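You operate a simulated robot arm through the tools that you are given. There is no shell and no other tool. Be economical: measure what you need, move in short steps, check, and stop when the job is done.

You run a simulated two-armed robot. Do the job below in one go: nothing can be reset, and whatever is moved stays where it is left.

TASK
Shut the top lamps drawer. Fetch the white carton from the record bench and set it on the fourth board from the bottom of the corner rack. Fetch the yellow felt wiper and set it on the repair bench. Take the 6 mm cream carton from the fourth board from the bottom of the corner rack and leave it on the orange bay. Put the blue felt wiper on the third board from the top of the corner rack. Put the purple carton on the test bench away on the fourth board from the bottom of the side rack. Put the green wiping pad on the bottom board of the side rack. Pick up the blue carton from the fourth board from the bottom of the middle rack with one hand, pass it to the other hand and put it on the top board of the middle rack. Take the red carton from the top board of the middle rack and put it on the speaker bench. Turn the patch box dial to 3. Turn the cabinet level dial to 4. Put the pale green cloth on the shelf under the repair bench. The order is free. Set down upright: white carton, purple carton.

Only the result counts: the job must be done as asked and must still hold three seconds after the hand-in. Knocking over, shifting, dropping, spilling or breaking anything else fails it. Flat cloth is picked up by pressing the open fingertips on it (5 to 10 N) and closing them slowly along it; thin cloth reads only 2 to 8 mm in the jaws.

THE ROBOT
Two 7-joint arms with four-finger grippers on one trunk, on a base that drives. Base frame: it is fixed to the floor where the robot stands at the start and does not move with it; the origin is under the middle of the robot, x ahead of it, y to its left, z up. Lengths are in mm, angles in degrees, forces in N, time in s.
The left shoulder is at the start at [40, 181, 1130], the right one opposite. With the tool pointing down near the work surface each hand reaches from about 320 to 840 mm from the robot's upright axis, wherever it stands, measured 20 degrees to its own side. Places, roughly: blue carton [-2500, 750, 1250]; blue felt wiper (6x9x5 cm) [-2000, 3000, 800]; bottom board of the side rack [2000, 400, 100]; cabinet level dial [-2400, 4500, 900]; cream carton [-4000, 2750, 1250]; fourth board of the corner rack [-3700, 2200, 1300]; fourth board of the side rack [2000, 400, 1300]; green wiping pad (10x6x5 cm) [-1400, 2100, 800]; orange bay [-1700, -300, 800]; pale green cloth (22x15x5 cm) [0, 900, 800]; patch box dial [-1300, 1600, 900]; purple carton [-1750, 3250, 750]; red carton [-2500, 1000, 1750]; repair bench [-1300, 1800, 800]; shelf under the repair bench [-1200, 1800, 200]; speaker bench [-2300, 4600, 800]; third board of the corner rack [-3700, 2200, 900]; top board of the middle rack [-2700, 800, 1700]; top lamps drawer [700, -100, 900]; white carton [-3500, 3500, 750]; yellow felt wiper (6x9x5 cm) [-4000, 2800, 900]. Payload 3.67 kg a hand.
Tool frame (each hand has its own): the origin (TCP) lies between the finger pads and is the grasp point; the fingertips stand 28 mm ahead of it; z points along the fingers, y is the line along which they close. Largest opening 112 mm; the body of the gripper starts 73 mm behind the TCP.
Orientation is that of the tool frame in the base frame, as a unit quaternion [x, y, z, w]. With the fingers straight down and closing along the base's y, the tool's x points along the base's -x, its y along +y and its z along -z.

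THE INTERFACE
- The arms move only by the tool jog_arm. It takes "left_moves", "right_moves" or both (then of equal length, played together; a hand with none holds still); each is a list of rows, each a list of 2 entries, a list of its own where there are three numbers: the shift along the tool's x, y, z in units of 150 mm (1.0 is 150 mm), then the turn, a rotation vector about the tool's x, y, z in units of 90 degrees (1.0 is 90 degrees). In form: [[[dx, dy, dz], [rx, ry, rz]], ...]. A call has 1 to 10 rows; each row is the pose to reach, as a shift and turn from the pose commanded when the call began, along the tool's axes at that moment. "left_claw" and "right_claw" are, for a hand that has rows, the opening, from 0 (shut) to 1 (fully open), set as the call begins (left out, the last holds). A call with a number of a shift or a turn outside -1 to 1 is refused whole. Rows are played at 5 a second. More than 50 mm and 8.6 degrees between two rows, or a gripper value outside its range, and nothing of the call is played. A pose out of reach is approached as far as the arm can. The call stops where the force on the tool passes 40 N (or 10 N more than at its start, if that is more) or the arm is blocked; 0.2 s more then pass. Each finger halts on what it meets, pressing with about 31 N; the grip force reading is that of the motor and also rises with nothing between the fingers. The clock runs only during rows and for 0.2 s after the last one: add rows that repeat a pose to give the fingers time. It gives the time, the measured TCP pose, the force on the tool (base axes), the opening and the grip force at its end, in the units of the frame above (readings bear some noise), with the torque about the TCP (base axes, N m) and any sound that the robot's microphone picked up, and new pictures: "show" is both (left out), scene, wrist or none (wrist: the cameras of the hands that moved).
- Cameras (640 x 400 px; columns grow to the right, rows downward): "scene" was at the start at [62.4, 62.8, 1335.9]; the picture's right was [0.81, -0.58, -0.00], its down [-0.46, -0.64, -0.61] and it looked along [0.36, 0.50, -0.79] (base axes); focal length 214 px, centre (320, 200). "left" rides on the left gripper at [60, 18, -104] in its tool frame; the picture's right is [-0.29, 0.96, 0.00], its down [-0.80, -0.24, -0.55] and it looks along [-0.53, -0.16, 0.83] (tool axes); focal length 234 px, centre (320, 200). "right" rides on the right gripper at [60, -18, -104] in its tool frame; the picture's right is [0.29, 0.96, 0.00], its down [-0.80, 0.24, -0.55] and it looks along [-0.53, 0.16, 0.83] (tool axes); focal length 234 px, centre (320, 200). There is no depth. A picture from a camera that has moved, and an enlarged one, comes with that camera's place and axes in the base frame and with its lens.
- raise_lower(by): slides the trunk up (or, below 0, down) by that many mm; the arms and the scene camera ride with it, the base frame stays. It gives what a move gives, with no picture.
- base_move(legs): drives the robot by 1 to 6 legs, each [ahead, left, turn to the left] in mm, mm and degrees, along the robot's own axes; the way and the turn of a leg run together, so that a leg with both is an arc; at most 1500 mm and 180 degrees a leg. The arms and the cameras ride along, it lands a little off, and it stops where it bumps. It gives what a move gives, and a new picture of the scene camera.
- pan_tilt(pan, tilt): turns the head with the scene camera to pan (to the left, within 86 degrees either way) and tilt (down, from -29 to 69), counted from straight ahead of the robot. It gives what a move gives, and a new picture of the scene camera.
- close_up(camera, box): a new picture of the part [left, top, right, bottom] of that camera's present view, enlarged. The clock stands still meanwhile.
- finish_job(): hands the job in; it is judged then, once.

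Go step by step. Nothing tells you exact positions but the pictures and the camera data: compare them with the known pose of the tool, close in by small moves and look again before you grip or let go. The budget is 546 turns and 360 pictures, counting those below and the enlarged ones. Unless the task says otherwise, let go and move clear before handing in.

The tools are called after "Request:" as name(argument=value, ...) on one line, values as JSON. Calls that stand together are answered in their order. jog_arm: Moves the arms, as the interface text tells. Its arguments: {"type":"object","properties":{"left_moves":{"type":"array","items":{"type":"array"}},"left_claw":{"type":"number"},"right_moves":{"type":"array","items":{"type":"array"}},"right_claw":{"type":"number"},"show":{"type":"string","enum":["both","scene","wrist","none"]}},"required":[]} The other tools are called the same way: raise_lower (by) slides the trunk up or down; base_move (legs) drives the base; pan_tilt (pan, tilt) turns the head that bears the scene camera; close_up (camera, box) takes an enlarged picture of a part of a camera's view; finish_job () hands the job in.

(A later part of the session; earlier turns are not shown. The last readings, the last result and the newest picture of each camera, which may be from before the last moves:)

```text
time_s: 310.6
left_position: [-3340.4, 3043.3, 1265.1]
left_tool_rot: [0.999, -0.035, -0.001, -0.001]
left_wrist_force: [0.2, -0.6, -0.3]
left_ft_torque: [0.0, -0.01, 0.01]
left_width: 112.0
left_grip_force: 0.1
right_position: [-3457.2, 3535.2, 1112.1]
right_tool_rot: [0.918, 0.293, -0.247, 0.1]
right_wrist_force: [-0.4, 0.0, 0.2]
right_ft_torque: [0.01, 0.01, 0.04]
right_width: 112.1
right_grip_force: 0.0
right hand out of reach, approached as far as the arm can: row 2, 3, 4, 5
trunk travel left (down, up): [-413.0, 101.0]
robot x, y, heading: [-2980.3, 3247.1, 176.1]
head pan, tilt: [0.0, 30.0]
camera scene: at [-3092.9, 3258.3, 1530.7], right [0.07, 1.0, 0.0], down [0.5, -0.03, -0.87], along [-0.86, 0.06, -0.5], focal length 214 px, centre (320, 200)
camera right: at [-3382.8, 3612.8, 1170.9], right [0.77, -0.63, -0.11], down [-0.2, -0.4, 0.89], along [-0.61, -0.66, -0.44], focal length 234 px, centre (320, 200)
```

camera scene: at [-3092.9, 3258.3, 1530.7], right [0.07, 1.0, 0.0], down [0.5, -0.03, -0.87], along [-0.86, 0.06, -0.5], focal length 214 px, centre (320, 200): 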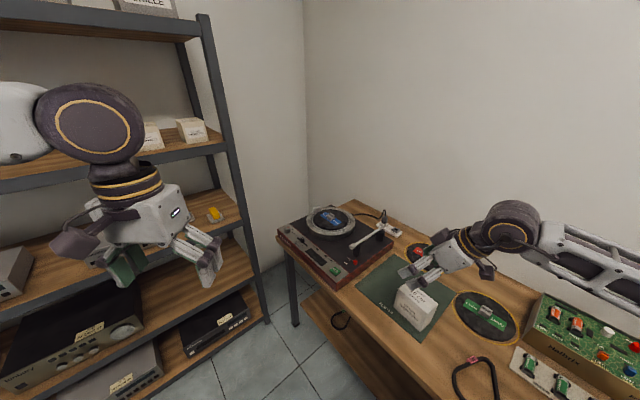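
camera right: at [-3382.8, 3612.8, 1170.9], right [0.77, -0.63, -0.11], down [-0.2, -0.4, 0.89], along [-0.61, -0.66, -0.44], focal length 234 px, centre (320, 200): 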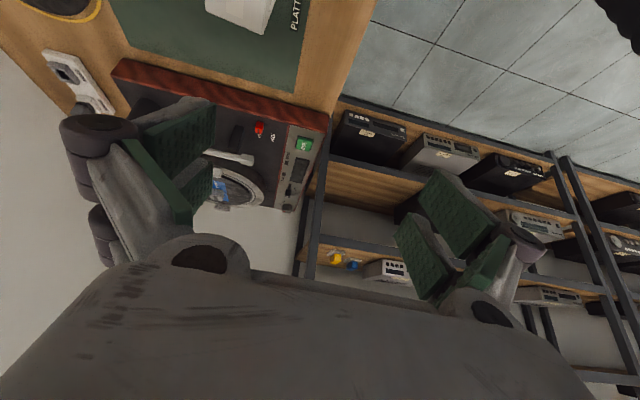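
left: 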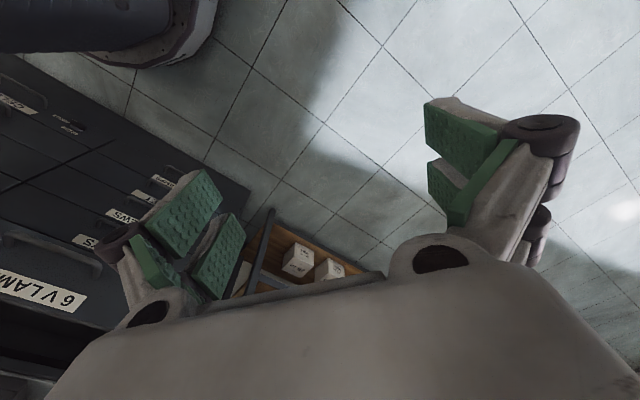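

Request:
raise_lower(by=-110)

Request:
jog_arm(right_moves=[[[0, -0.2, 0], [0, 0, 0]], [[0, -0.4, 0], [0, 0, 0]], [[0, -0.6, 0], [0, 0, 0]], [[0.03, -0.74, 0], [0, 0, 0]]])

```text
time_s: 312.0
left_position: [-3342.2, 3043.3, 1155.5]
left_tool_rot: [0.999, -0.035, -0.001, -0.001]
left_wrist_force: [0.4, -0.4, 0.5]
left_ft_torque: [0.01, -0.03, -0.02]
left_width: 111.8
left_grip_force: 0.1
right_position: [-3456.8, 3535.5, 1003.6]
right_tool_rot: [0.918, 0.294, -0.247, 0.1]
right_wrist_force: [-0.2, -1.1, 0.3]
right_ft_torque: [0.0, 0.0, 0.0]
right_width: 111.8
right_grip_force: 0.0
trunk travel left (down, up): [-303.0, 211.0]
robot x, y, heading: [-2979.4, 3247.0, 176.1]
head pan, tilt: [0.0, 30.0]
```

```text
time_s: 313.0
left_position: [-3342.8, 3043.0, 1154.9]
left_tool_rot: [0.999, -0.035, 0.0, 0.0]
left_wrist_force: [-0.1, -0.6, 0.0]
left_ft_torque: [-0.01, 0.01, -0.02]
left_width: 112.0
left_grip_force: 0.0
right_position: [-3457.0, 3534.7, 1003.4]
right_tool_rot: [0.918, 0.293, -0.247, 0.1]
right_wrist_force: [-0.2, 0.3, -0.1]
right_ft_torque: [0.01, -0.02, -0.01]
right_width: 111.7
right_grip_force: 0.0
right hand out of reach, approached as far as the arm can: row 1, 2, 3, 4
trunk travel left (down, up): [-303.0, 211.0]
robot x, y, heading: [-2977.7, 3248.2, 175.7]
head pan, tilt: [0.0, 30.0]
camera scene: at [-3092.8, 3258.3, 1420.6], right [0.07, 1.0, 0.0], down [0.5, -0.03, -0.87], along [-0.86, 0.06, -0.5], focal length 214 px, centre (320, 200)
camera right: at [-3382.7, 3612.7, 1060.8], right [0.77, -0.63, -0.11], down [-0.2, -0.4, 0.89], along [-0.61, -0.66, -0.44], focal length 234 px, centre (320, 200)
```

scene: 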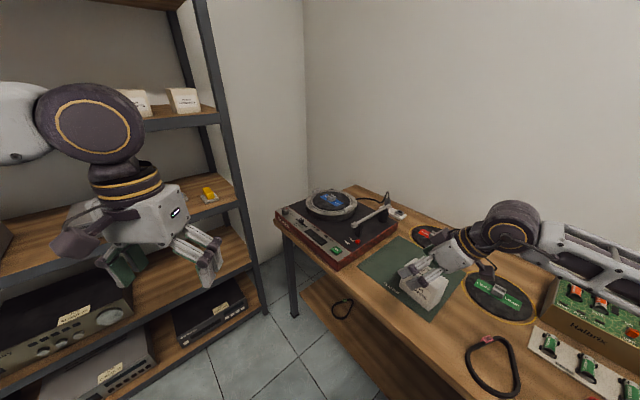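
right: 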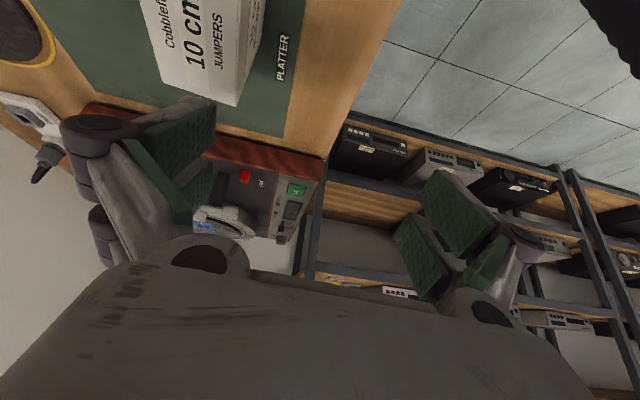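

The wrist limit blocks this. I reposition the base: turn 15° more left and shift right so the hand sits more naturally.

Request:
raise_lower(by=110)

Request:
base_move(legs=[[0, 0, 15], [-60, -75, 0]])

Request:
jog_arm(right_moves=[[[0, 0, 0], [0.043, 0, 0.07]], [[0, 0, 0], [0.0856, 0, 0.143]]], show="none")

```text
time_s: 314.4
left_position: [-3342.9, 3042.5, 1265.6]
left_tool_rot: [0.999, -0.035, -0.001, 0.0]
left_wrist_force: [-0.3, -0.1, -1.1]
left_ft_torque: [-0.03, -0.02, -0.01]
left_width: 112.2
left_grip_force: 0.1
right_position: [-3457.2, 3535.7, 1111.9]
right_tool_rot: [0.918, 0.293, -0.247, 0.099]
right_wrist_force: [0.9, 0.7, 0.7]
right_ft_torque: [-0.02, 0.0, 0.03]
right_width: 111.7
right_grip_force: 0.1
trunk travel left (down, up): [-413.0, 101.0]
robot x, y, heading: [-2981.7, 3249.6, 175.7]
head pan, tilt: [0.0, 30.0]
```

```text
time_s: 316.5
left_position: [-3231.3, 3039.8, 1266.4]
left_tool_rot: [0.995, 0.097, 0.0, 0.0]
left_wrist_force: [-1.1, -0.6, 1.2]
left_ft_torque: [0.01, -0.03, -0.01]
left_width: 112.2
left_grip_force: 0.1
right_position: [-3472.8, 3483.0, 1112.0]
right_tool_rot: [0.871, 0.413, -0.231, 0.132]
right_wrist_force: [-0.4, 0.6, 0.3]
right_ft_torque: [-0.01, -0.01, -0.03]
right_width: 111.8
right_grip_force: 0.0
trunk travel left (down, up): [-413.0, 101.0]
robot x, y, heading: [-2937.0, 3331.4, -168.9]
head pan, tilt: [0.0, 30.0]
camera scene: at [-3047.9, 3312.0, 1530.6], right [-0.2, 0.98, 0.0], down [0.49, 0.1, -0.87], along [-0.85, -0.17, -0.5], focal length 214 px, centre (320, 200)
```

scene: 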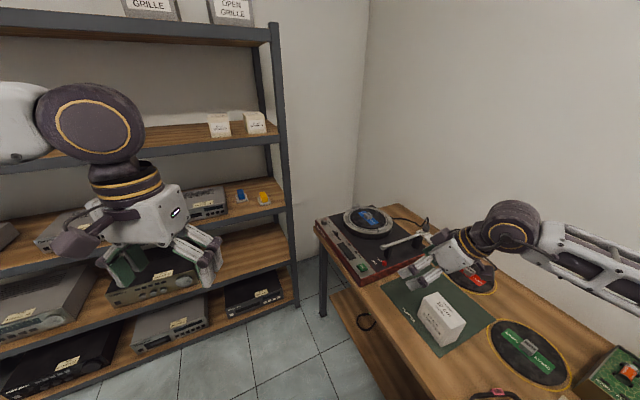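

```text
time_s: 317.1
left_position: [-3231.1, 3038.6, 1265.2]
left_tool_rot: [0.995, 0.098, -0.001, 0.001]
left_wrist_force: [0.6, 0.8, 0.8]
left_ft_torque: [-0.01, 0.0, 0.05]
left_width: 112.0
left_grip_force: 0.1
right_position: [-3472.2, 3483.4, 1114.1]
right_tool_rot: [0.919, 0.296, -0.242, 0.099]
right_wrist_force: [0.7, 0.2, 0.0]
right_ft_torque: [-0.03, 0.0, -0.01]
right_width: 112.2
right_grip_force: 0.0
trunk travel left (down, up): [-413.0, 101.0]
robot x, y, heading: [-2935.6, 3329.4, -168.8]
head pan, tilt: [0.0, 30.0]
```

Request:
jog_arm(right_moves=[[[0.11, -0.2, 0.1], [0, 0, 0]], [[0.22, -0.4, 0.2], [0, 0, 0]], [[0.33, -0.6, 0.3], [0, 0, 0]], [[0.44, -0.8, 0.4], [0, 0, 0]], [[0.563, -0.973, 0.518], [0, 0, 0]]])

```text
time_s: 318.3
left_position: [-3231.7, 3040.5, 1266.0]
left_tool_rot: [0.995, 0.097, 0.001, 0.0]
left_wrist_force: [-0.5, 0.0, -0.2]
left_ft_torque: [-0.01, -0.02, -0.02]
left_width: 111.8
left_grip_force: 0.1
right_position: [-3523.9, 3604.2, 1015.5]
right_tool_rot: [0.919, 0.296, -0.242, 0.099]
right_wrist_force: [0.4, 0.1, 1.0]
right_ft_torque: [-0.02, -0.03, -0.01]
right_width: 112.1
right_grip_force: 0.0
right hand out of reach, approached as far as the arm can: row 5
trunk travel left (down, up): [-413.0, 101.0]
robot x, y, heading: [-2937.3, 3332.4, -168.7]
head pan, tilt: [0.0, 30.0]
camera scene: at [-3047.5, 3313.4, 1530.7], right [-0.2, 0.98, 0.0], down [0.49, 0.1, -0.87], along [-0.85, -0.17, -0.5], focal length 214 px, centre (320, 200)
camera right: at [-3450.6, 3680.5, 1074.0], right [0.77, -0.63, -0.11], down [-0.21, -0.41, 0.89], along [-0.6, -0.66, -0.45], focal length 234 px, centre (320, 200)
```

scene: 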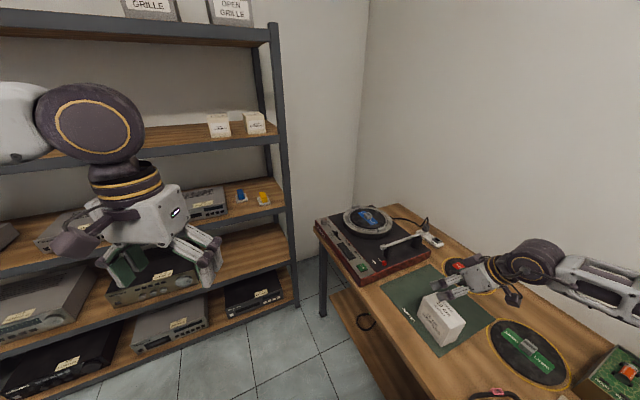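
right: 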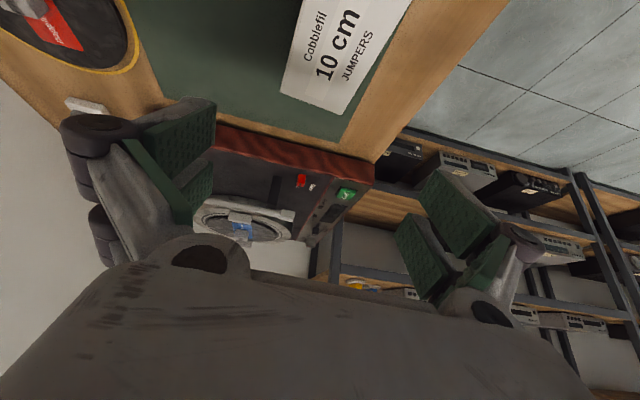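

Aligned over the carton. I lower with the trunk, then fine-tune.

Request:
raise_lower(by=-80)

Request:
jog_arm(right_moves=[[[0.02, -0.03, 0.02], [0, 0, 0]], [[0.04, -0.06, 0.05], [0, 0, 0]]])

```text
time_s: 319.5
left_position: [-3232.5, 3039.8, 1185.0]
left_tool_rot: [0.995, 0.098, -0.001, 0.0]
left_wrist_force: [-0.4, -0.1, 0.5]
left_ft_torque: [-0.03, 0.04, 0.01]
left_width: 111.8
left_grip_force: 0.0
right_position: [-3523.0, 3602.9, 936.0]
right_tool_rot: [0.918, 0.296, -0.243, 0.099]
right_wrist_force: [-0.3, 0.2, -0.1]
right_ft_torque: [0.04, 0.03, -0.04]
right_width: 112.3
right_grip_force: 0.0
trunk travel left (down, up): [-333.0, 181.0]
robot x, y, heading: [-2933.4, 3334.3, -168.7]
head pan, tilt: [0.0, 30.0]
```

```text
time_s: 320.1
left_position: [-3230.9, 3039.1, 1184.4]
left_tool_rot: [0.995, 0.097, 0.0, 0.0]
left_wrist_force: [0.0, -0.3, 0.0]
left_ft_torque: [-0.02, 0.02, -0.01]
left_width: 112.1
left_grip_force: 0.0
right_position: [-3526.4, 3607.6, 928.8]
right_tool_rot: [0.92, 0.292, -0.243, 0.095]
right_wrist_force: [0.8, 0.1, -1.4]
right_ft_torque: [-0.07, 0.05, 0.0]
right_width: 112.0
right_grip_force: 0.1
right hand out of reach, approached as far as the arm can: row 2
trunk travel left (down, up): [-333.0, 181.0]
robot x, y, heading: [-2934.6, 3334.9, -168.5]
head pan, tilt: [0.0, 30.0]
camera scene: at [-3047.5, 3313.5, 1450.4], right [-0.2, 0.98, 0.0], down [0.49, 0.1, -0.87], along [-0.85, -0.17, -0.5], focal length 214 px, centre (320, 200)
camera right: at [-3451.9, 3683.7, 987.2], right [0.77, -0.63, -0.11], down [-0.21, -0.41, 0.89], along [-0.61, -0.66, -0.45], focal length 234 px, centre (320, 200)
```

scene: 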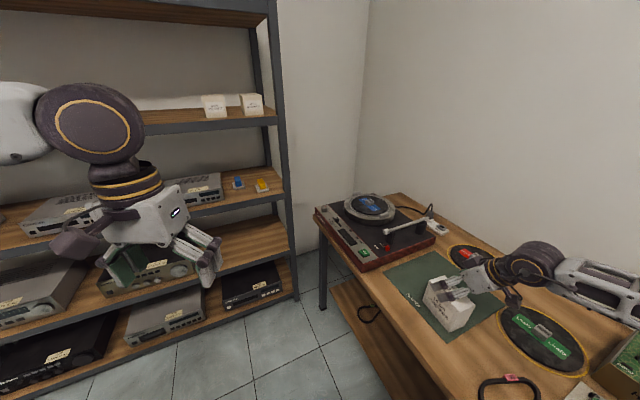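
right: 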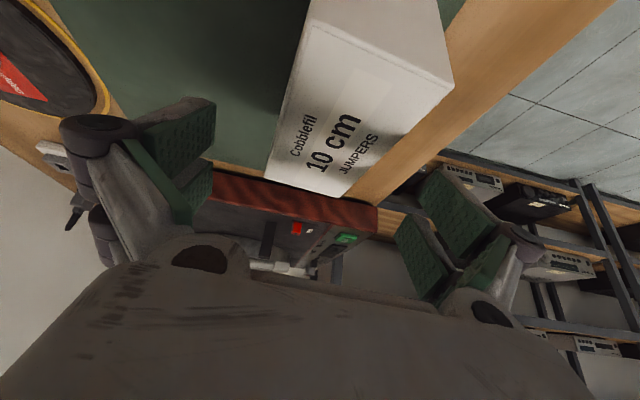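

Request:
jog_arm(right_moves=[[[0, 0.03, 0], [-0.01, 0, -0.02]], [[0, 0.055, 0], [-0.02, 0, -0.04]]], show="none")

Request:
raise_lower(by=-62)

Request:
close_up(camera="right", box=[0, 0, 640, 400])

```text
time_s: 320.7
left_position: [-3231.1, 3039.4, 1185.0]
left_tool_rot: [0.995, 0.098, -0.001, 0.0]
left_wrist_force: [-0.1, 0.0, -0.6]
left_ft_torque: [-0.01, -0.01, 0.0]
left_width: 111.9
left_grip_force: 0.1
right_position: [-3525.5, 3606.8, 928.5]
right_tool_rot: [0.92, 0.293, -0.244, 0.096]
right_wrist_force: [-0.6, 0.1, 0.3]
right_ft_torque: [-0.02, -0.02, 0.0]
right_width: 111.9
right_grip_force: 0.0
right hand out of reach, approached as far as the arm can: row 1, 2
trunk travel left (down, up): [-333.0, 181.0]
robot x, y, heading: [-2941.3, 3334.4, -168.7]
head pan, tilt: [0.0, 30.0]
```

```text
time_s: 321.7
left_position: [-3231.4, 3039.9, 1122.9]
left_tool_rot: [0.995, 0.097, -0.001, 0.001]
left_wrist_force: [0.0, -0.2, 0.4]
left_ft_torque: [0.02, -0.02, -0.01]
left_width: 112.2
left_grip_force: 0.1
right_position: [-3525.7, 3605.8, 867.6]
right_tool_rot: [0.92, 0.293, -0.243, 0.097]
right_wrist_force: [0.7, 0.0, 0.8]
right_ft_torque: [0.02, -0.02, 0.0]
right_width: 111.8
right_grip_force: 0.1
trunk travel left (down, up): [-271.0, 243.0]
robot x, y, heading: [-2940.0, 3330.1, -168.5]
head pan, tilt: [0.0, 30.0]
```

```text
1.00 times, centred on (320, 200) of right (not enlarged: the box is as wide or as high as the picture)
camera zoom: at [-3451.8, 3683.5, 926.0], right [0.77, -0.63, -0.11], down [-0.21, -0.41, 0.89], along [-0.61, -0.66, -0.45], focal length 234 px, centre (320, 200)
```

zoom: 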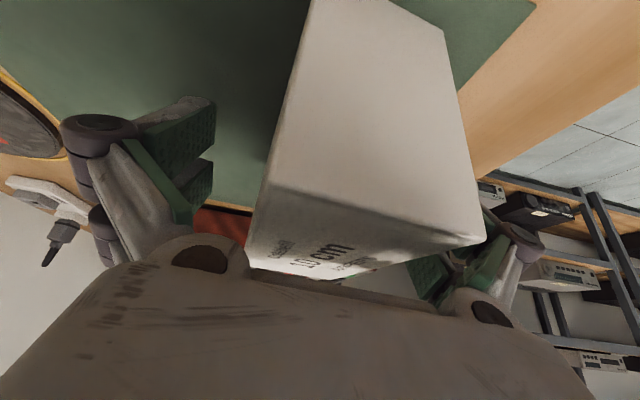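

The carton is between the fingers. I close and lift.

Request:
jog_arm(right_moves=[[[0, 0, 0], [0, 0, 0]], [[0, 0, 0], [0, 0, 0]], [[0, 0, 0], [0, 0, 0]]], right_claw=0, show="none")

Request:
raise_lower(by=100)

Request:
close_up(camera="right", box=[0, 0, 640, 400])

```text
time_s: 322.5
left_position: [-3230.5, 3039.4, 1124.6]
left_tool_rot: [0.995, 0.098, 0.0, 0.001]
left_wrist_force: [0.3, -0.5, 0.0]
left_ft_torque: [0.0, -0.01, -0.03]
left_width: 112.0
left_grip_force: 0.1
right_position: [-3527.0, 3607.3, 866.3]
right_tool_rot: [0.919, 0.293, -0.245, 0.095]
right_wrist_force: [-0.8, 1.0, 10.7]
right_ft_torque: [0.54, -0.53, 0.0]
right_width: 65.6
right_grip_force: 30.9
trunk travel left (down, up): [-271.0, 243.0]
robot x, y, heading: [-2935.3, 3333.4, -168.7]
head pan, tilt: [0.0, 30.0]
```

```text
time_s: 323.8
left_position: [-3231.7, 3039.0, 1223.4]
left_tool_rot: [0.995, 0.098, 0.0, 0.0]
left_wrist_force: [0.2, -0.2, -0.1]
left_ft_torque: [-0.03, 0.0, 0.04]
left_width: 112.1
left_grip_force: 0.2
right_position: [-3527.1, 3607.1, 965.5]
right_tool_rot: [0.92, 0.292, -0.242, 0.097]
right_wrist_force: [0.2, 0.8, -2.2]
right_ft_torque: [-0.03, -0.01, 0.0]
right_width: 64.6
right_grip_force: 31.1
trunk travel left (down, up): [-371.0, 143.0]
robot x, y, heading: [-2939.6, 3334.2, -168.6]
head pan, tilt: [0.0, 30.0]
```

```text
1.00 times, centred on (320, 200) of right (not enlarged: the box is as wide or as high as the picture)
camera zoom: at [-3452.1, 3683.6, 1024.9], right [0.77, -0.63, -0.11], down [-0.21, -0.41, 0.89], along [-0.61, -0.66, -0.45], focal length 234 px, centre (320, 200)
```

zoom: 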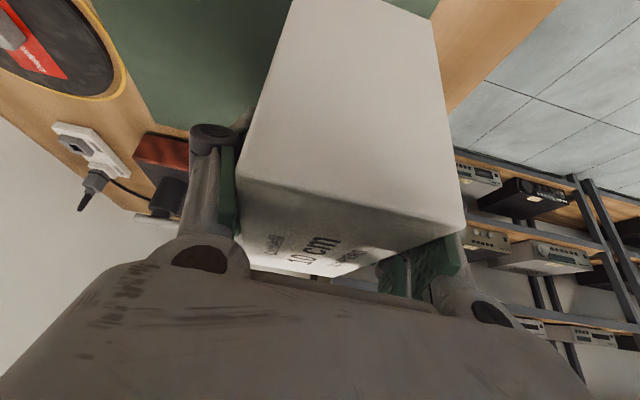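

The white carton is held (65 mm grip). I raise, turn to the corner rack and straighten the hand.

Request:
raise_lower(by=140)

Request:
base_move(legs=[[0, 0, 25.5], [200, 290, 0]])

Request:
jog_arm(right_moves=[[[0, 0, 0], [0.045, 0, 0.075]], [[0, 0, 0], [0.09, 0, 0.15]], [[0, 0, 0], [0.135, 0, 0.225]], [[0, 0, 0], [0.148, 0, 0.248]]])

```text
time_s: 325.5
left_position: [-3230.8, 3039.8, 1363.4]
left_tool_rot: [0.995, 0.098, 0.001, 0.0]
left_wrist_force: [-0.1, 0.0, 0.3]
left_ft_torque: [0.01, 0.0, -0.01]
left_width: 112.1
left_grip_force: 0.1
right_position: [-3525.7, 3606.5, 1106.6]
right_tool_rot: [0.92, 0.292, -0.243, 0.096]
right_wrist_force: [0.9, 0.4, -1.5]
right_ft_torque: [0.02, -0.02, -0.02]
right_width: 64.0
right_grip_force: 30.7
trunk travel left (down, up): [-511.0, 3.0]
robot x, y, heading: [-2937.2, 3334.3, -168.6]
head pan, tilt: [0.0, 30.0]
```

```text
time_s: 329.2
left_position: [-3060.1, 2590.4, 1363.7]
left_tool_rot: [0.948, 0.317, -0.001, 0.002]
left_wrist_force: [0.2, 0.9, 0.0]
left_ft_torque: [0.0, 0.0, 0.0]
left_width: 112.2
left_grip_force: 0.0
right_position: [-3570.9, 2973.3, 1107.3]
right_tool_rot: [0.831, 0.49, -0.216, 0.148]
right_wrist_force: [-0.3, 0.0, -1.0]
right_ft_torque: [-0.01, -0.01, 0.01]
right_width: 63.2
right_grip_force: 31.1
trunk travel left (down, up): [-511.0, 3.0]
robot x, y, heading: [-2921.3, 2980.9, -143.2]
head pan, tilt: [0.0, 30.0]
camera scene: at [-3011.9, 2917.6, 1628.5], right [-0.6, 0.8, 0.0], down [0.4, 0.3, -0.87], along [-0.69, -0.52, -0.5], focal length 214 px, centre (320, 200)
```

scene: 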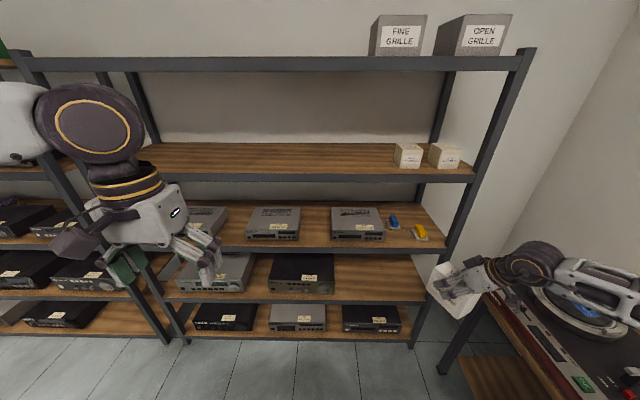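

```text
time_s: 330.2
left_position: [-3058.5, 2588.3, 1364.3]
left_tool_rot: [0.948, 0.318, -0.001, 0.0]
left_wrist_force: [-0.1, -0.2, 0.3]
left_ft_torque: [0.0, 0.01, -0.02]
left_width: 111.9
left_grip_force: 0.1
right_position: [-3569.7, 2972.2, 1105.5]
right_tool_rot: [0.922, 0.293, -0.238, 0.09]
right_wrist_force: [0.2, -0.9, -1.8]
right_ft_torque: [-0.03, 0.01, 0.04]
right_width: 62.9
right_grip_force: 31.1
trunk travel left (down, up): [-511.0, 3.0]
robot x, y, heading: [-2920.9, 2981.1, -142.7]
head pan, tilt: [0.0, 30.0]
camera scene: at [-3011.6, 2915.0, 1628.4], right [-0.6, 0.8, 0.0], down [0.4, 0.3, -0.87], along [-0.69, -0.52, -0.5], focal length 214 px, centre (320, 200)
camera right: at [-3496.8, 3046.2, 1166.5], right [0.76, -0.64, -0.12], down [-0.22, -0.42, 0.88], along [-0.61, -0.65, -0.46], focal length 234 px, centre (320, 200)
```

scene: 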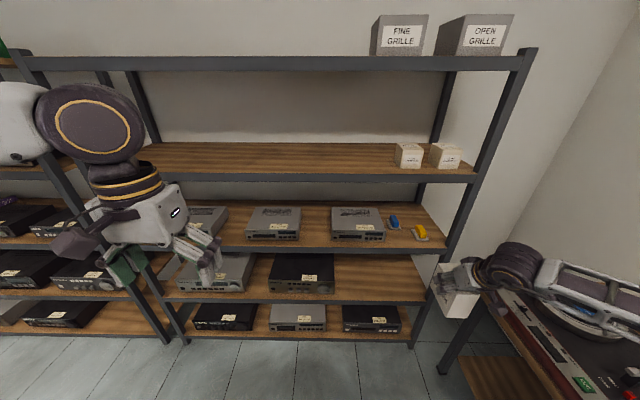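
right: 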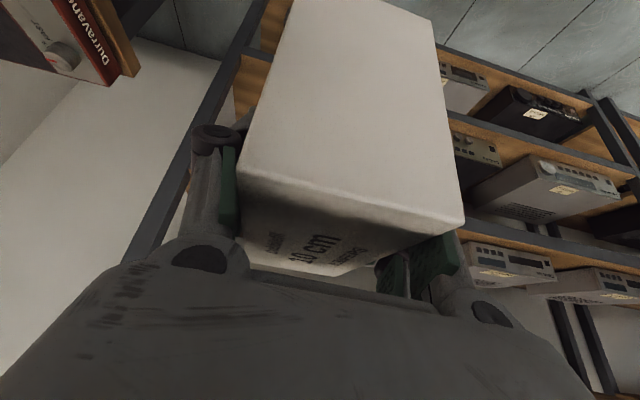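

Request:
jog_arm(right_moves=[[[-0.12, 0.15, -0.22], [0, 0, 0]], [[-0.24, 0.3, -0.44], [0, 0, 0]], [[-0.36, 0.45, -0.66], [0, 0, 0]], [[-0.49, 0.6, -0.87], [0, 0, 0]]], show="none")

Request:
jog_arm(right_moves=[[[-0.11, 0.15, -0.22], [0, 0, 0]], [[-0.22, 0.3, -0.44], [0, 0, 0]], [[-0.33, 0.45, -0.66], [0, 0, 0]], [[-0.46, 0.6, -0.87], [0, 0, 0]]], show="none")

```text
time_s: 331.2
left_position: [-3058.2, 2585.8, 1363.5]
left_tool_rot: [0.949, 0.316, 0.0, 0.0]
left_wrist_force: [0.3, -0.7, 0.3]
left_ft_torque: [0.06, 0.0, -0.03]
left_width: 112.2
left_grip_force: 0.0
right_position: [-3517.9, 2899.3, 1258.2]
right_tool_rot: [0.922, 0.293, -0.239, 0.089]
right_wrist_force: [-0.3, -0.1, -1.3]
right_ft_torque: [0.02, -0.01, 0.0]
right_width: 62.6
right_grip_force: 31.1
trunk travel left (down, up): [-511.0, 3.0]
robot x, y, heading: [-2919.5, 2983.8, -143.0]
head pan, tilt: [0.0, 30.0]
```

```text
time_s: 332.2
left_position: [-3058.7, 2586.4, 1363.0]
left_tool_rot: [0.948, 0.317, -0.001, 0.001]
left_wrist_force: [0.6, -0.5, -0.9]
left_ft_torque: [0.01, 0.01, -0.01]
left_width: 112.0
left_grip_force: 0.0
right_position: [-3465.2, 2830.4, 1408.5]
right_tool_rot: [0.922, 0.293, -0.239, 0.088]
right_wrist_force: [-0.1, -0.6, -1.4]
right_ft_torque: [0.0, -0.01, -0.01]
right_width: 62.3
right_grip_force: 31.5
trunk travel left (down, up): [-511.0, 3.0]
robot x, y, heading: [-2924.4, 2979.5, -143.1]
head pan, tilt: [0.0, 30.0]
```

The carton is above board level. I drive to the rack, stopping just short.

Request:
base_move(legs=[[375, 0, 0]])

Request:
close_up(camera="right", box=[0, 0, 640, 400])

```text
time_s: 334.7
left_position: [-3360.0, 2361.6, 1364.4]
left_tool_rot: [0.948, 0.317, -0.002, 0.001]
left_wrist_force: [0.3, 1.0, 0.0]
left_ft_torque: [0.01, 0.03, 0.03]
left_width: 111.7
left_grip_force: 0.1
right_position: [-3764.3, 2605.5, 1410.5]
right_tool_rot: [0.922, 0.292, -0.239, 0.09]
right_wrist_force: [0.1, 0.1, -1.7]
right_ft_torque: [0.01, 0.0, 0.02]
right_width: 62.0
right_grip_force: 31.5
trunk travel left (down, up): [-511.0, 3.0]
robot x, y, heading: [-3225.6, 2751.0, -142.8]
head pan, tilt: [0.0, 30.0]
camera scene: at [-3311.2, 2688.8, 1628.6], right [-0.6, 0.8, 0.0], down [0.4, 0.3, -0.87], along [-0.69, -0.52, -0.5], focal length 214 px, centre (320, 200)
```

scene: 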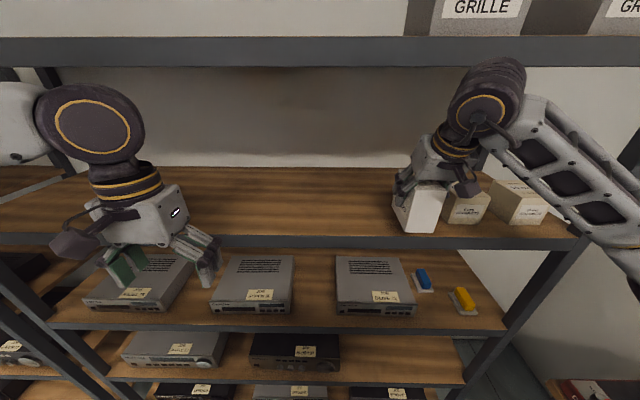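

```text
1.00 times, centred on (320, 200) of right (not enlarged: the box is as wide or as high as the picture)
camera zoom: at [-3691.7, 2681.4, 1470.2], right [0.76, -0.64, -0.12], down [-0.22, -0.42, 0.88], along [-0.61, -0.65, -0.46], focal length 234 px, centre (320, 200)
```

zoom: 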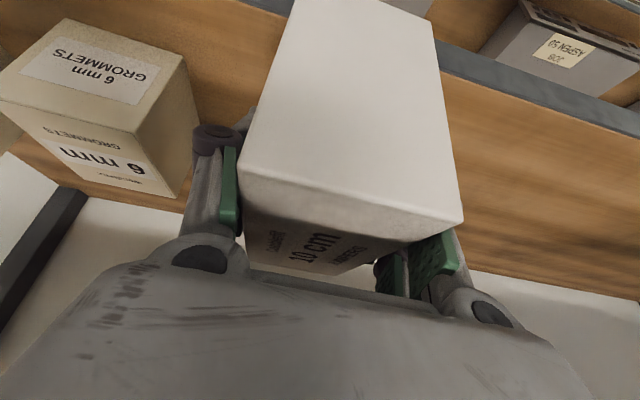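

I shift 65 mm left away from the cream carton, lower to just above the board, then advance.

Request:
jog_arm(right_moves=[[[0.04, 0.22, 0.07], [0, -0.008, 0]], [[0.1, 0.44, 0.17], [0, -0.015, 0]]], show="none")

Request:
jog_arm(right_moves=[[[-0.23, 0, 0.13], [0, 0, 0]], [[-0.48, 0, 0.27], [0, 0, 0]]])

```text
time_s: 335.3
left_position: [-3358.5, 2360.1, 1363.4]
left_tool_rot: [0.949, 0.317, -0.001, 0.0]
left_wrist_force: [0.5, 0.9, 0.8]
left_ft_torque: [0.03, -0.01, -0.01]
left_width: 111.9
left_grip_force: 0.0
right_position: [-3725.1, 2550.8, 1382.0]
right_tool_rot: [0.918, 0.292, -0.251, 0.093]
right_wrist_force: [-0.8, 0.5, -1.5]
right_ft_torque: [0.01, 0.02, -0.04]
right_width: 61.6
right_grip_force: 31.3
trunk travel left (down, up): [-511.0, 3.0]
robot x, y, heading: [-3226.0, 2752.8, -142.8]
head pan, tilt: [0.0, 30.0]
```

```text
time_s: 335.9
left_position: [-3361.0, 2358.4, 1362.4]
left_tool_rot: [0.948, 0.317, -0.001, 0.0]
left_wrist_force: [0.2, -0.5, -0.2]
left_ft_torque: [0.01, -0.02, 0.03]
left_width: 111.9
left_grip_force: 0.0
right_position: [-3793.7, 2502.2, 1383.5]
right_tool_rot: [0.919, 0.292, -0.248, 0.092]
right_wrist_force: [-0.4, 0.2, -1.2]
right_ft_torque: [0.02, 0.0, 0.0]
right_width: 61.7
right_grip_force: 30.9
trunk travel left (down, up): [-511.0, 3.0]
robot x, y, heading: [-3224.1, 2753.8, -143.0]
head pan, tilt: [0.0, 30.0]
camera scene: at [-3313.6, 2684.9, 1628.3], right [-0.6, 0.8, 0.0], down [0.4, 0.3, -0.87], along [-0.69, -0.52, -0.5], focal length 214 px, centre (320, 200)
camera right: at [-3718.5, 2577.7, 1441.7], right [0.76, -0.64, -0.12], down [-0.2, -0.41, 0.89], along [-0.62, -0.65, -0.44], focal length 234 px, centre (320, 200)
```

scene: 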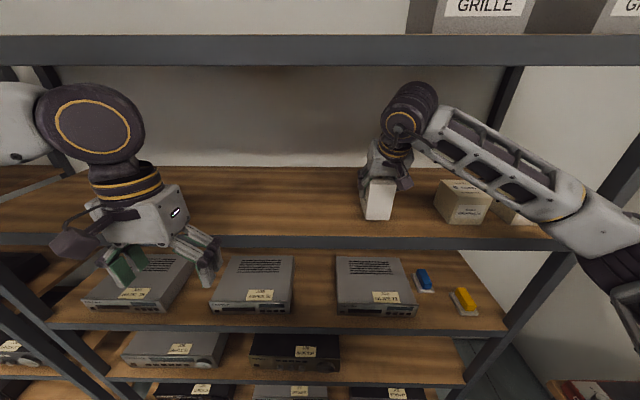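
right: 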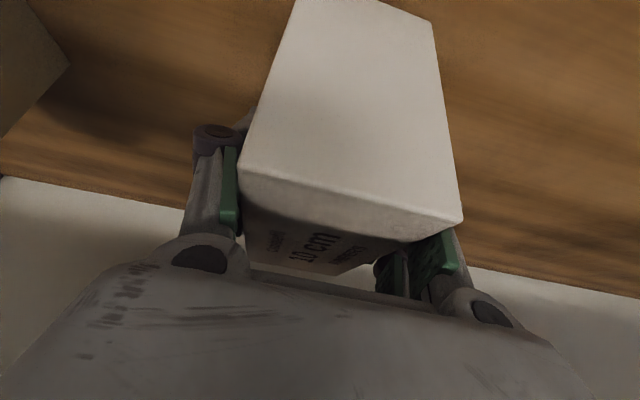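

The carton is over the board. I lower to contact.

Request:
jog_arm(right_moves=[[[0.02, 0, 0.0345], [0, 0, 0]], [[0.04, 0, 0.069], [0, 0, 0]], [[0.06, 0, 0.1035], [0, 0, 0]], [[0.08, 0, 0.138], [0, 0, 0]], [[0.1, 0, 0.1725], [0, 0, 0]]], show="scene")

```text
time_s: 336.9
left_position: [-3358.5, 2361.3, 1363.6]
left_tool_rot: [0.948, 0.318, -0.002, 0.0]
left_wrist_force: [0.1, 0.2, 0.4]
left_ft_torque: [0.01, -0.03, 0.01]
left_width: 112.2
left_grip_force: 0.2
right_position: [-3795.5, 2504.0, 1368.9]
right_tool_rot: [0.916, 0.29, -0.257, 0.1]
right_wrist_force: [4.7, 3.9, 14.6]
right_ft_torque: [1.08, -0.78, -0.17]
right_width: 61.7
right_grip_force: 31.2
trunk travel left (down, up): [-511.0, 3.0]
robot x, y, heading: [-3221.2, 2751.8, -143.0]
head pan, tilt: [0.0, 30.0]
stopped in row 5 (right hand): the force on the tool passed its limit at 46 N (the readings are from after the stop); the commanded pose is now the measured one
camera scene: at [-3311.7, 2688.0, 1628.4], right [-0.6, 0.8, 0.0], down [0.4, 0.3, -0.87], along [-0.69, -0.52, -0.5], focal length 214 px, centre (320, 200)
```

scene: 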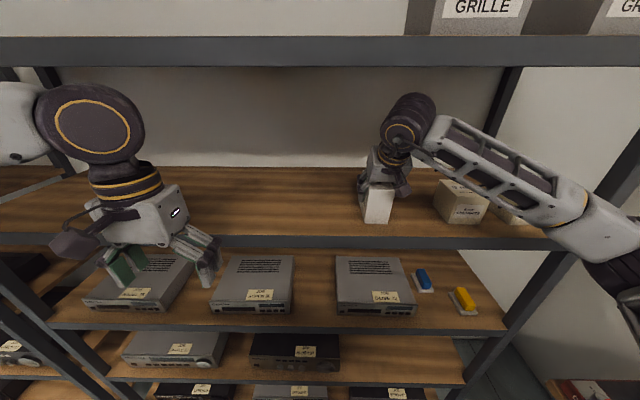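

Request:
jog_arm(right_moves=[[[-0.01, 0, -0.01], [0, 0, 0]], [[-0.01, 0, -0.01], [0, 0, 0]], [[-0.01, 0, -0.01], [0, 0, 0]]], right_claw=0.9, show="wrist")

Request:
jog_arm(right_moves=[[[0.2, 0, -0.12], [0, 0, 0]], [[0.42, 0, -0.25], [0, 0, 0]], [[0.64, 0, -0.38], [0, 0, 0]], [[0.87, 0, -0.51], [0, 0, 0]]])

```text
time_s: 337.7
left_position: [-3360.1, 2360.1, 1363.6]
left_tool_rot: [0.949, 0.317, -0.001, 0.0]
left_wrist_force: [0.0, 0.0, -0.9]
left_ft_torque: [-0.01, -0.02, -0.01]
left_width: 111.9
left_grip_force: 0.1
right_position: [-3796.2, 2501.0, 1369.7]
right_tool_rot: [0.917, 0.29, -0.255, 0.098]
right_wrist_force: [-0.6, 0.3, 0.7]
right_ft_torque: [-0.04, -0.03, 0.0]
right_width: 101.0
right_grip_force: 0.0
trunk travel left (down, up): [-511.0, 3.0]
robot x, y, heading: [-3221.2, 2753.2, -143.1]
head pan, tilt: [0.0, 30.0]
camera right: at [-3721.3, 2578.5, 1426.3], right [0.76, -0.64, -0.12], down [-0.19, -0.4, 0.9], along [-0.62, -0.66, -0.42], focal length 234 px, centre (320, 200)
```

right: 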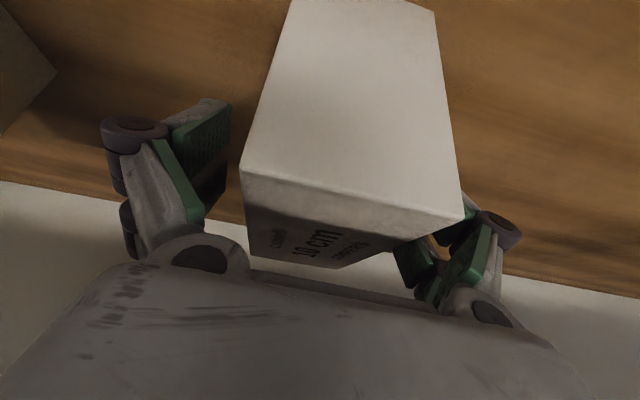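

```text
time_s: 338.7
left_position: [-3359.0, 2362.2, 1363.8]
left_tool_rot: [0.948, 0.318, -0.001, 0.0]
left_wrist_force: [0.3, 0.6, 0.5]
left_ft_torque: [-0.03, -0.03, 0.03]
left_width: 111.9
left_grip_force: 0.1
right_position: [-3671.0, 2591.5, 1366.9]
right_tool_rot: [0.917, 0.289, -0.256, 0.098]
right_wrist_force: [-0.1, 0.4, -0.2]
right_ft_torque: [0.01, 0.03, -0.02]
right_width: 100.7
right_grip_force: 0.1
trunk travel left (down, up): [-511.0, 3.0]
robot x, y, heading: [-3222.8, 2748.4, -143.4]
head pan, tilt: [0.0, 30.0]
camera scene: at [-3311.6, 2688.6, 1628.6], right [-0.6, 0.8, 0.0], down [0.4, 0.3, -0.87], along [-0.69, -0.52, -0.5], focal length 214 px, centre (320, 200)
camera right: at [-3594.6, 2668.3, 1423.2], right [0.76, -0.64, -0.12], down [-0.19, -0.4, 0.9], along [-0.62, -0.66, -0.42], focal length 234 px, centre (320, 200)
```

scene: 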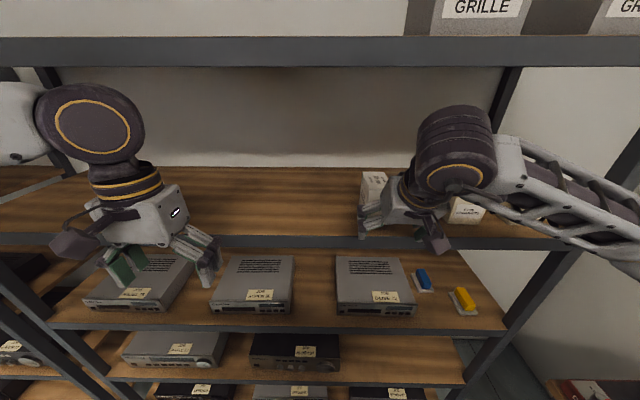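
right: 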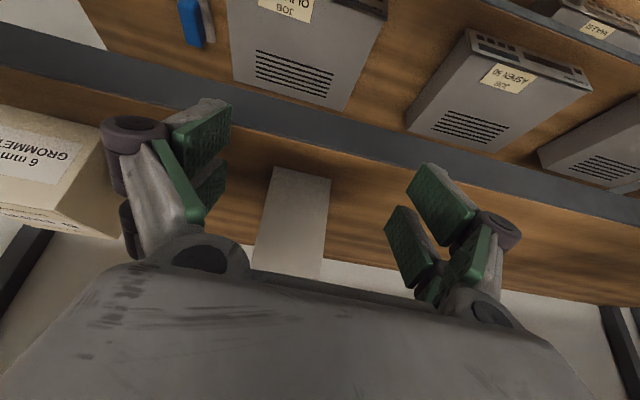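

The white carton stands upright. Next the 6 mm cream carton: I shift right for the view.

Request:
base_move(legs=[[-120, 0, 0], [0, -260, 0]])

Request:
close_up(camera="scene", box=[240, 100, 480, 250])

```text
time_s: 341.4
left_position: [-3418.9, 2638.4, 1364.5]
left_tool_rot: [0.948, 0.319, -0.002, 0.0]
left_wrist_force: [-1.3, 0.2, 0.6]
left_ft_torque: [-0.03, 0.02, -0.04]
left_width: 111.6
left_grip_force: 0.1
right_position: [-3729.5, 2866.1, 1366.4]
right_tool_rot: [0.916, 0.292, -0.255, 0.099]
right_wrist_force: [0.1, -0.4, 0.6]
right_ft_torque: [0.01, -0.01, -0.02]
right_width: 100.9
right_grip_force: 0.0
trunk travel left (down, up): [-511.0, 3.0]
robot x, y, heading: [-3285.7, 3031.3, -142.8]
head pan, tilt: [0.0, 30.0]
camera scene: at [-3371.5, 2964.5, 1628.5], right [-0.6, 0.8, 0.0], down [0.4, 0.3, -0.87], along [-0.69, -0.52, -0.5], focal length 214 px, centre (320, 200)
```

scene: 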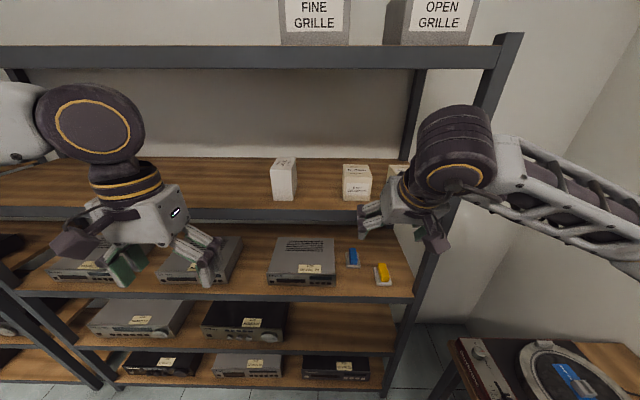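

```text
2.67 times, centred on (360, 175) of scene
camera zoom: at [-3371.5, 2964.5, 1628.5], right [-0.6, 0.8, 0.0], down [0.4, 0.3, -0.87], along [-0.69, -0.52, -0.5], focal length 572 px, centre (213, 267)
```

zoom: 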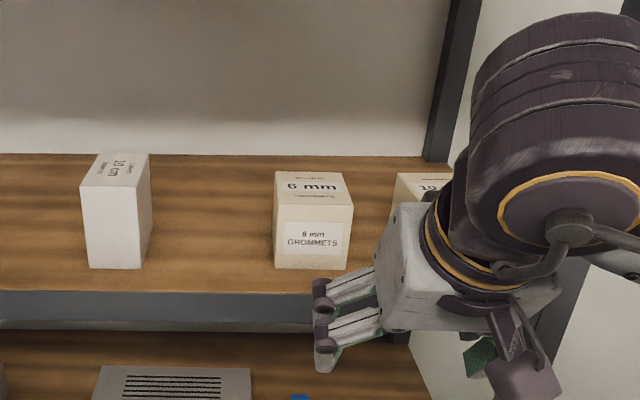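

Now the yellow wiper with the right hand: I lower the trunk and move the hand right, in front of it.

Request:
raise_lower(by=-330)

Request:
jog_arm(right_moves=[[[0, -0.2, 0], [0, 0, 0]], [[0, -0.4, 0], [0, 0, 0]], [[0, -0.6, 0], [0, 0, 0]]])

```text
time_s: 344.7
left_position: [-3420.8, 2639.2, 1035.6]
left_tool_rot: [0.948, 0.318, -0.001, 0.0]
left_wrist_force: [0.5, 0.9, -0.2]
left_ft_torque: [-0.02, 0.01, 0.0]
left_width: 112.0
left_grip_force: 0.1
right_position: [-3731.5, 2868.5, 1037.3]
right_tool_rot: [0.916, 0.292, -0.255, 0.099]
right_wrist_force: [-0.1, -0.1, -0.1]
right_ft_torque: [0.04, -0.06, 0.02]
right_width: 100.6
right_grip_force: 0.1
trunk travel left (down, up): [-181.0, 333.0]
robot x, y, heading: [-3281.8, 3029.8, -142.8]
head pan, tilt: [0.0, 30.0]
```

```text
time_s: 345.5
left_position: [-3420.8, 2639.9, 1035.5]
left_tool_rot: [0.948, 0.318, 0.001, 0.0]
left_wrist_force: [0.4, 0.4, -0.4]
left_ft_torque: [-0.01, -0.01, 0.03]
left_width: 112.1
left_grip_force: 0.1
right_position: [-3785.8, 2941.6, 1033.9]
right_tool_rot: [0.917, 0.291, -0.255, 0.1]
right_wrist_force: [0.4, 0.0, 0.1]
right_ft_torque: [-0.05, 0.01, 0.0]
right_width: 100.8
right_grip_force: 0.1
trunk travel left (down, up): [-181.0, 333.0]
robot x, y, heading: [-3281.4, 3031.3, -142.8]
head pan, tilt: [0.0, 30.0]
camera scene: at [-3373.9, 2967.3, 1299.6], right [-0.6, 0.8, 0.0], down [0.4, 0.3, -0.87], along [-0.69, -0.52, -0.5], focal length 214 px, centre (320, 200)
camera right: at [-3710.3, 3018.6, 1090.3], right [0.76, -0.64, -0.12], down [-0.19, -0.4, 0.9], along [-0.62, -0.66, -0.42], focal length 234 px, centre (320, 200)
```

scene: 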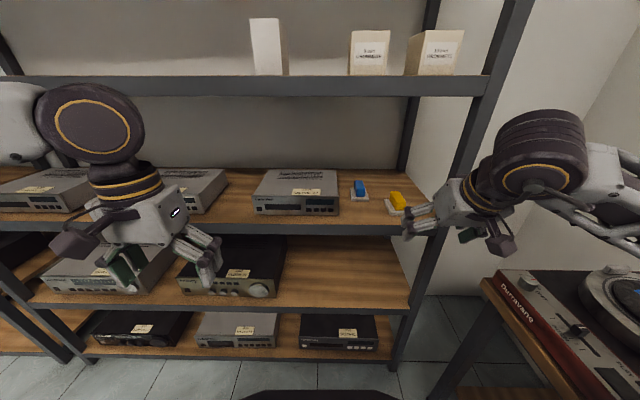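
right: 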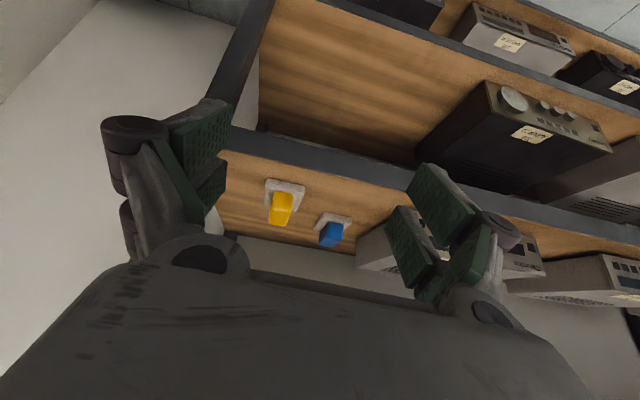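

Request:
close_up(camera="scene", box=[340, 165, 420, 225])

Request:
close_up(camera="right", box=[220, 150, 380, 260])

```text
6.67 times, centred on (380, 195) of scene
camera zoom: at [-3373.9, 2967.3, 1299.6], right [-0.6, 0.8, 0.0], down [0.4, 0.3, -0.87], along [-0.69, -0.52, -0.5], focal length 1430 px, centre (-80, 233)
```

zoom: 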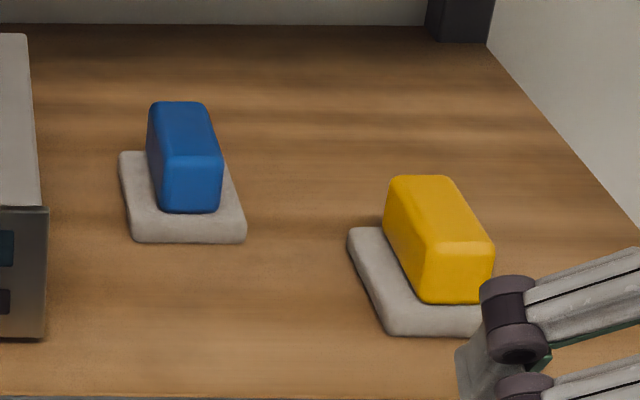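

```text
3.64 times, centred on (300, 205) of right
camera zoom: at [-3710.3, 3018.6, 1090.3], right [0.76, -0.64, -0.12], down [-0.19, -0.4, 0.9], along [-0.62, -0.66, -0.42], focal length 852 px, centre (393, 182)
```

zoom: 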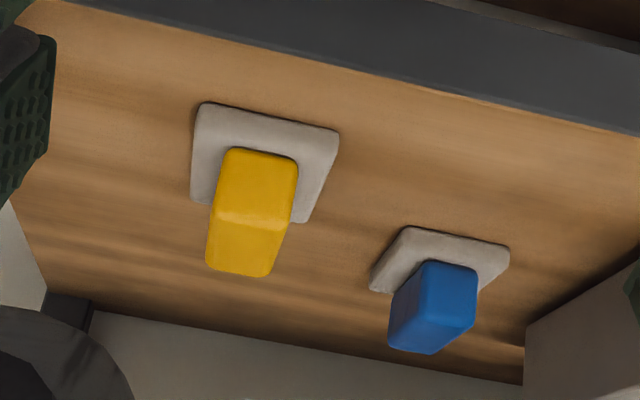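

Yellow wiper at about p −1520, q 4650, aligned with my forward direction. I approach it low.

Request:
base_move(legs=[[130, 0, 0]])

Request:
jog_arm(right_moves=[[[0.09, -0.07, 0.14], [0, 0, 0]], [[0.177, -0.14, 0.283], [0, 0, 0]]], right_claw=0.65, show="wrist")

```text
time_s: 346.8
left_position: [-3524.7, 2560.2, 1034.1]
left_tool_rot: [0.948, 0.318, 0.0, 0.0]
left_wrist_force: [-0.1, -0.1, 0.1]
left_ft_torque: [0.06, -0.05, -0.03]
left_width: 111.8
left_grip_force: 0.2
right_position: [-3889.1, 2862.6, 1033.4]
right_tool_rot: [0.917, 0.29, -0.255, 0.098]
right_wrist_force: [0.0, -1.2, -0.7]
right_ft_torque: [-0.02, -0.04, -0.02]
right_width: 101.0
right_grip_force: 0.0
trunk travel left (down, up): [-181.0, 333.0]
robot x, y, heading: [-3389.2, 2953.0, -142.7]
head pan, tilt: [0.0, 30.0]
camera scene: at [-3478.2, 2887.2, 1299.4], right [-0.6, 0.8, 0.0], down [0.4, 0.3, -0.87], along [-0.69, -0.52, -0.5], focal length 214 px, centre (320, 200)
```

scene: 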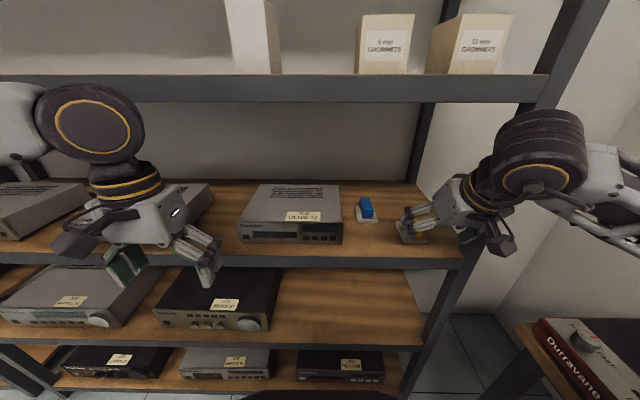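

```text
time_s: 347.4
left_position: [-3524.1, 2560.7, 1034.2]
left_tool_rot: [0.948, 0.317, -0.001, 0.0]
left_wrist_force: [0.7, -1.5, 0.3]
left_ft_torque: [-0.04, -0.03, 0.01]
left_width: 112.0
left_grip_force: 0.0
right_position: [-3899.8, 2879.5, 982.4]
right_tool_rot: [0.917, 0.29, -0.255, 0.1]
right_wrist_force: [-0.8, -0.8, 0.9]
right_ft_torque: [0.03, 0.03, -0.03]
right_width: 72.9
right_grip_force: 0.1
trunk travel left (down, up): [-181.0, 333.0]
robot x, y, heading: [-3390.4, 2950.7, -143.0]
head pan, tilt: [0.0, 30.0]
camera right: at [-3825.1, 2957.0, 1038.7], right [0.76, -0.64, -0.12], down [-0.19, -0.4, 0.9], along [-0.62, -0.66, -0.42], focal length 234 px, centre (320, 200)
```

right: 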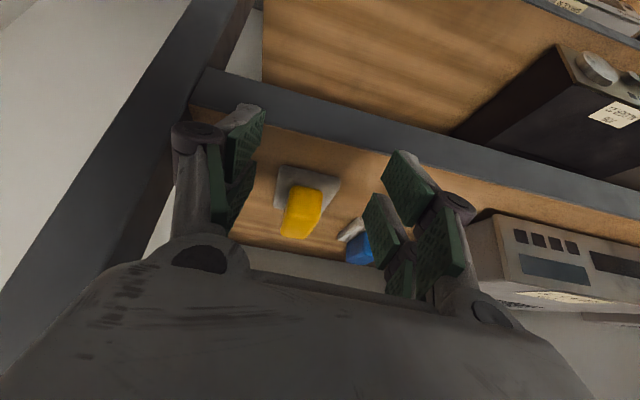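

Request:
jog_arm(right_moves=[[[-0.22, 0.01, 0.16], [0, 0, 0]], [[-0.44, 0.01, 0.33], [0, 0, 0]], [[-0.655, 0.01, 0.488], [0, 0, 0]]])

```text
time_s: 348.2
left_position: [-3525.4, 2561.1, 1034.7]
left_tool_rot: [0.948, 0.317, 0.0, 0.0]
left_wrist_force: [-0.2, -0.1, 0.4]
left_ft_torque: [0.03, -0.05, 0.0]
left_width: 112.0
left_grip_force: 0.1
right_position: [-3998.0, 2806.6, 973.2]
right_tool_rot: [0.917, 0.29, -0.255, 0.098]
right_wrist_force: [0.0, -0.1, 0.1]
right_ft_torque: [0.05, 0.0, -0.01]
right_width: 72.7
right_grip_force: 0.1
trunk travel left (down, up): [-181.0, 333.0]
robot x, y, heading: [-3385.2, 2951.2, -142.9]
head pan, tilt: [0.0, 30.0]
camera scene: at [-3478.2, 2887.0, 1299.4], right [-0.6, 0.8, 0.0], down [0.4, 0.3, -0.87], along [-0.69, -0.52, -0.5], focal length 214 px, centre (320, 200)
camera right: at [-3922.8, 2883.1, 1029.1], right [0.76, -0.64, -0.12], down [-0.19, -0.4, 0.9], along [-0.62, -0.66, -0.42], focal length 234 px, centre (320, 200)
```

scene: 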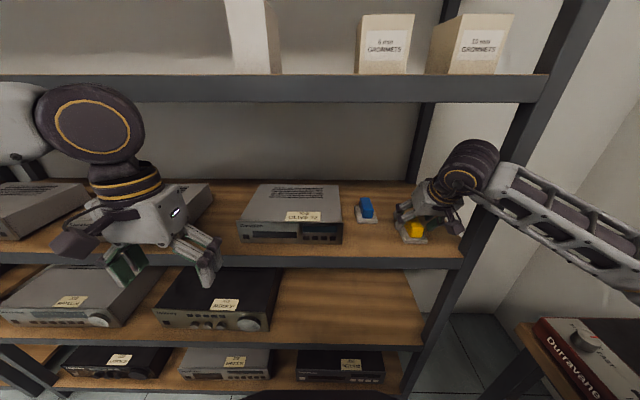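
right: 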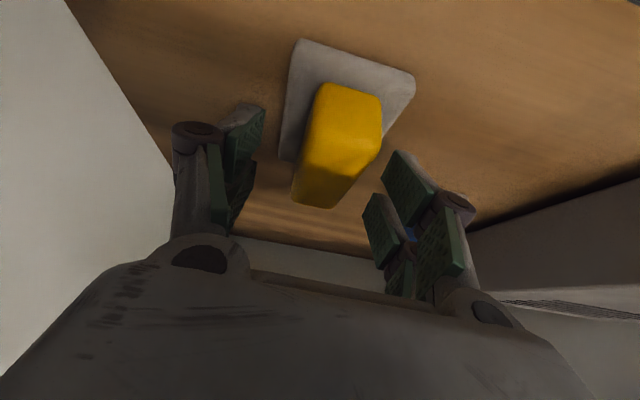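

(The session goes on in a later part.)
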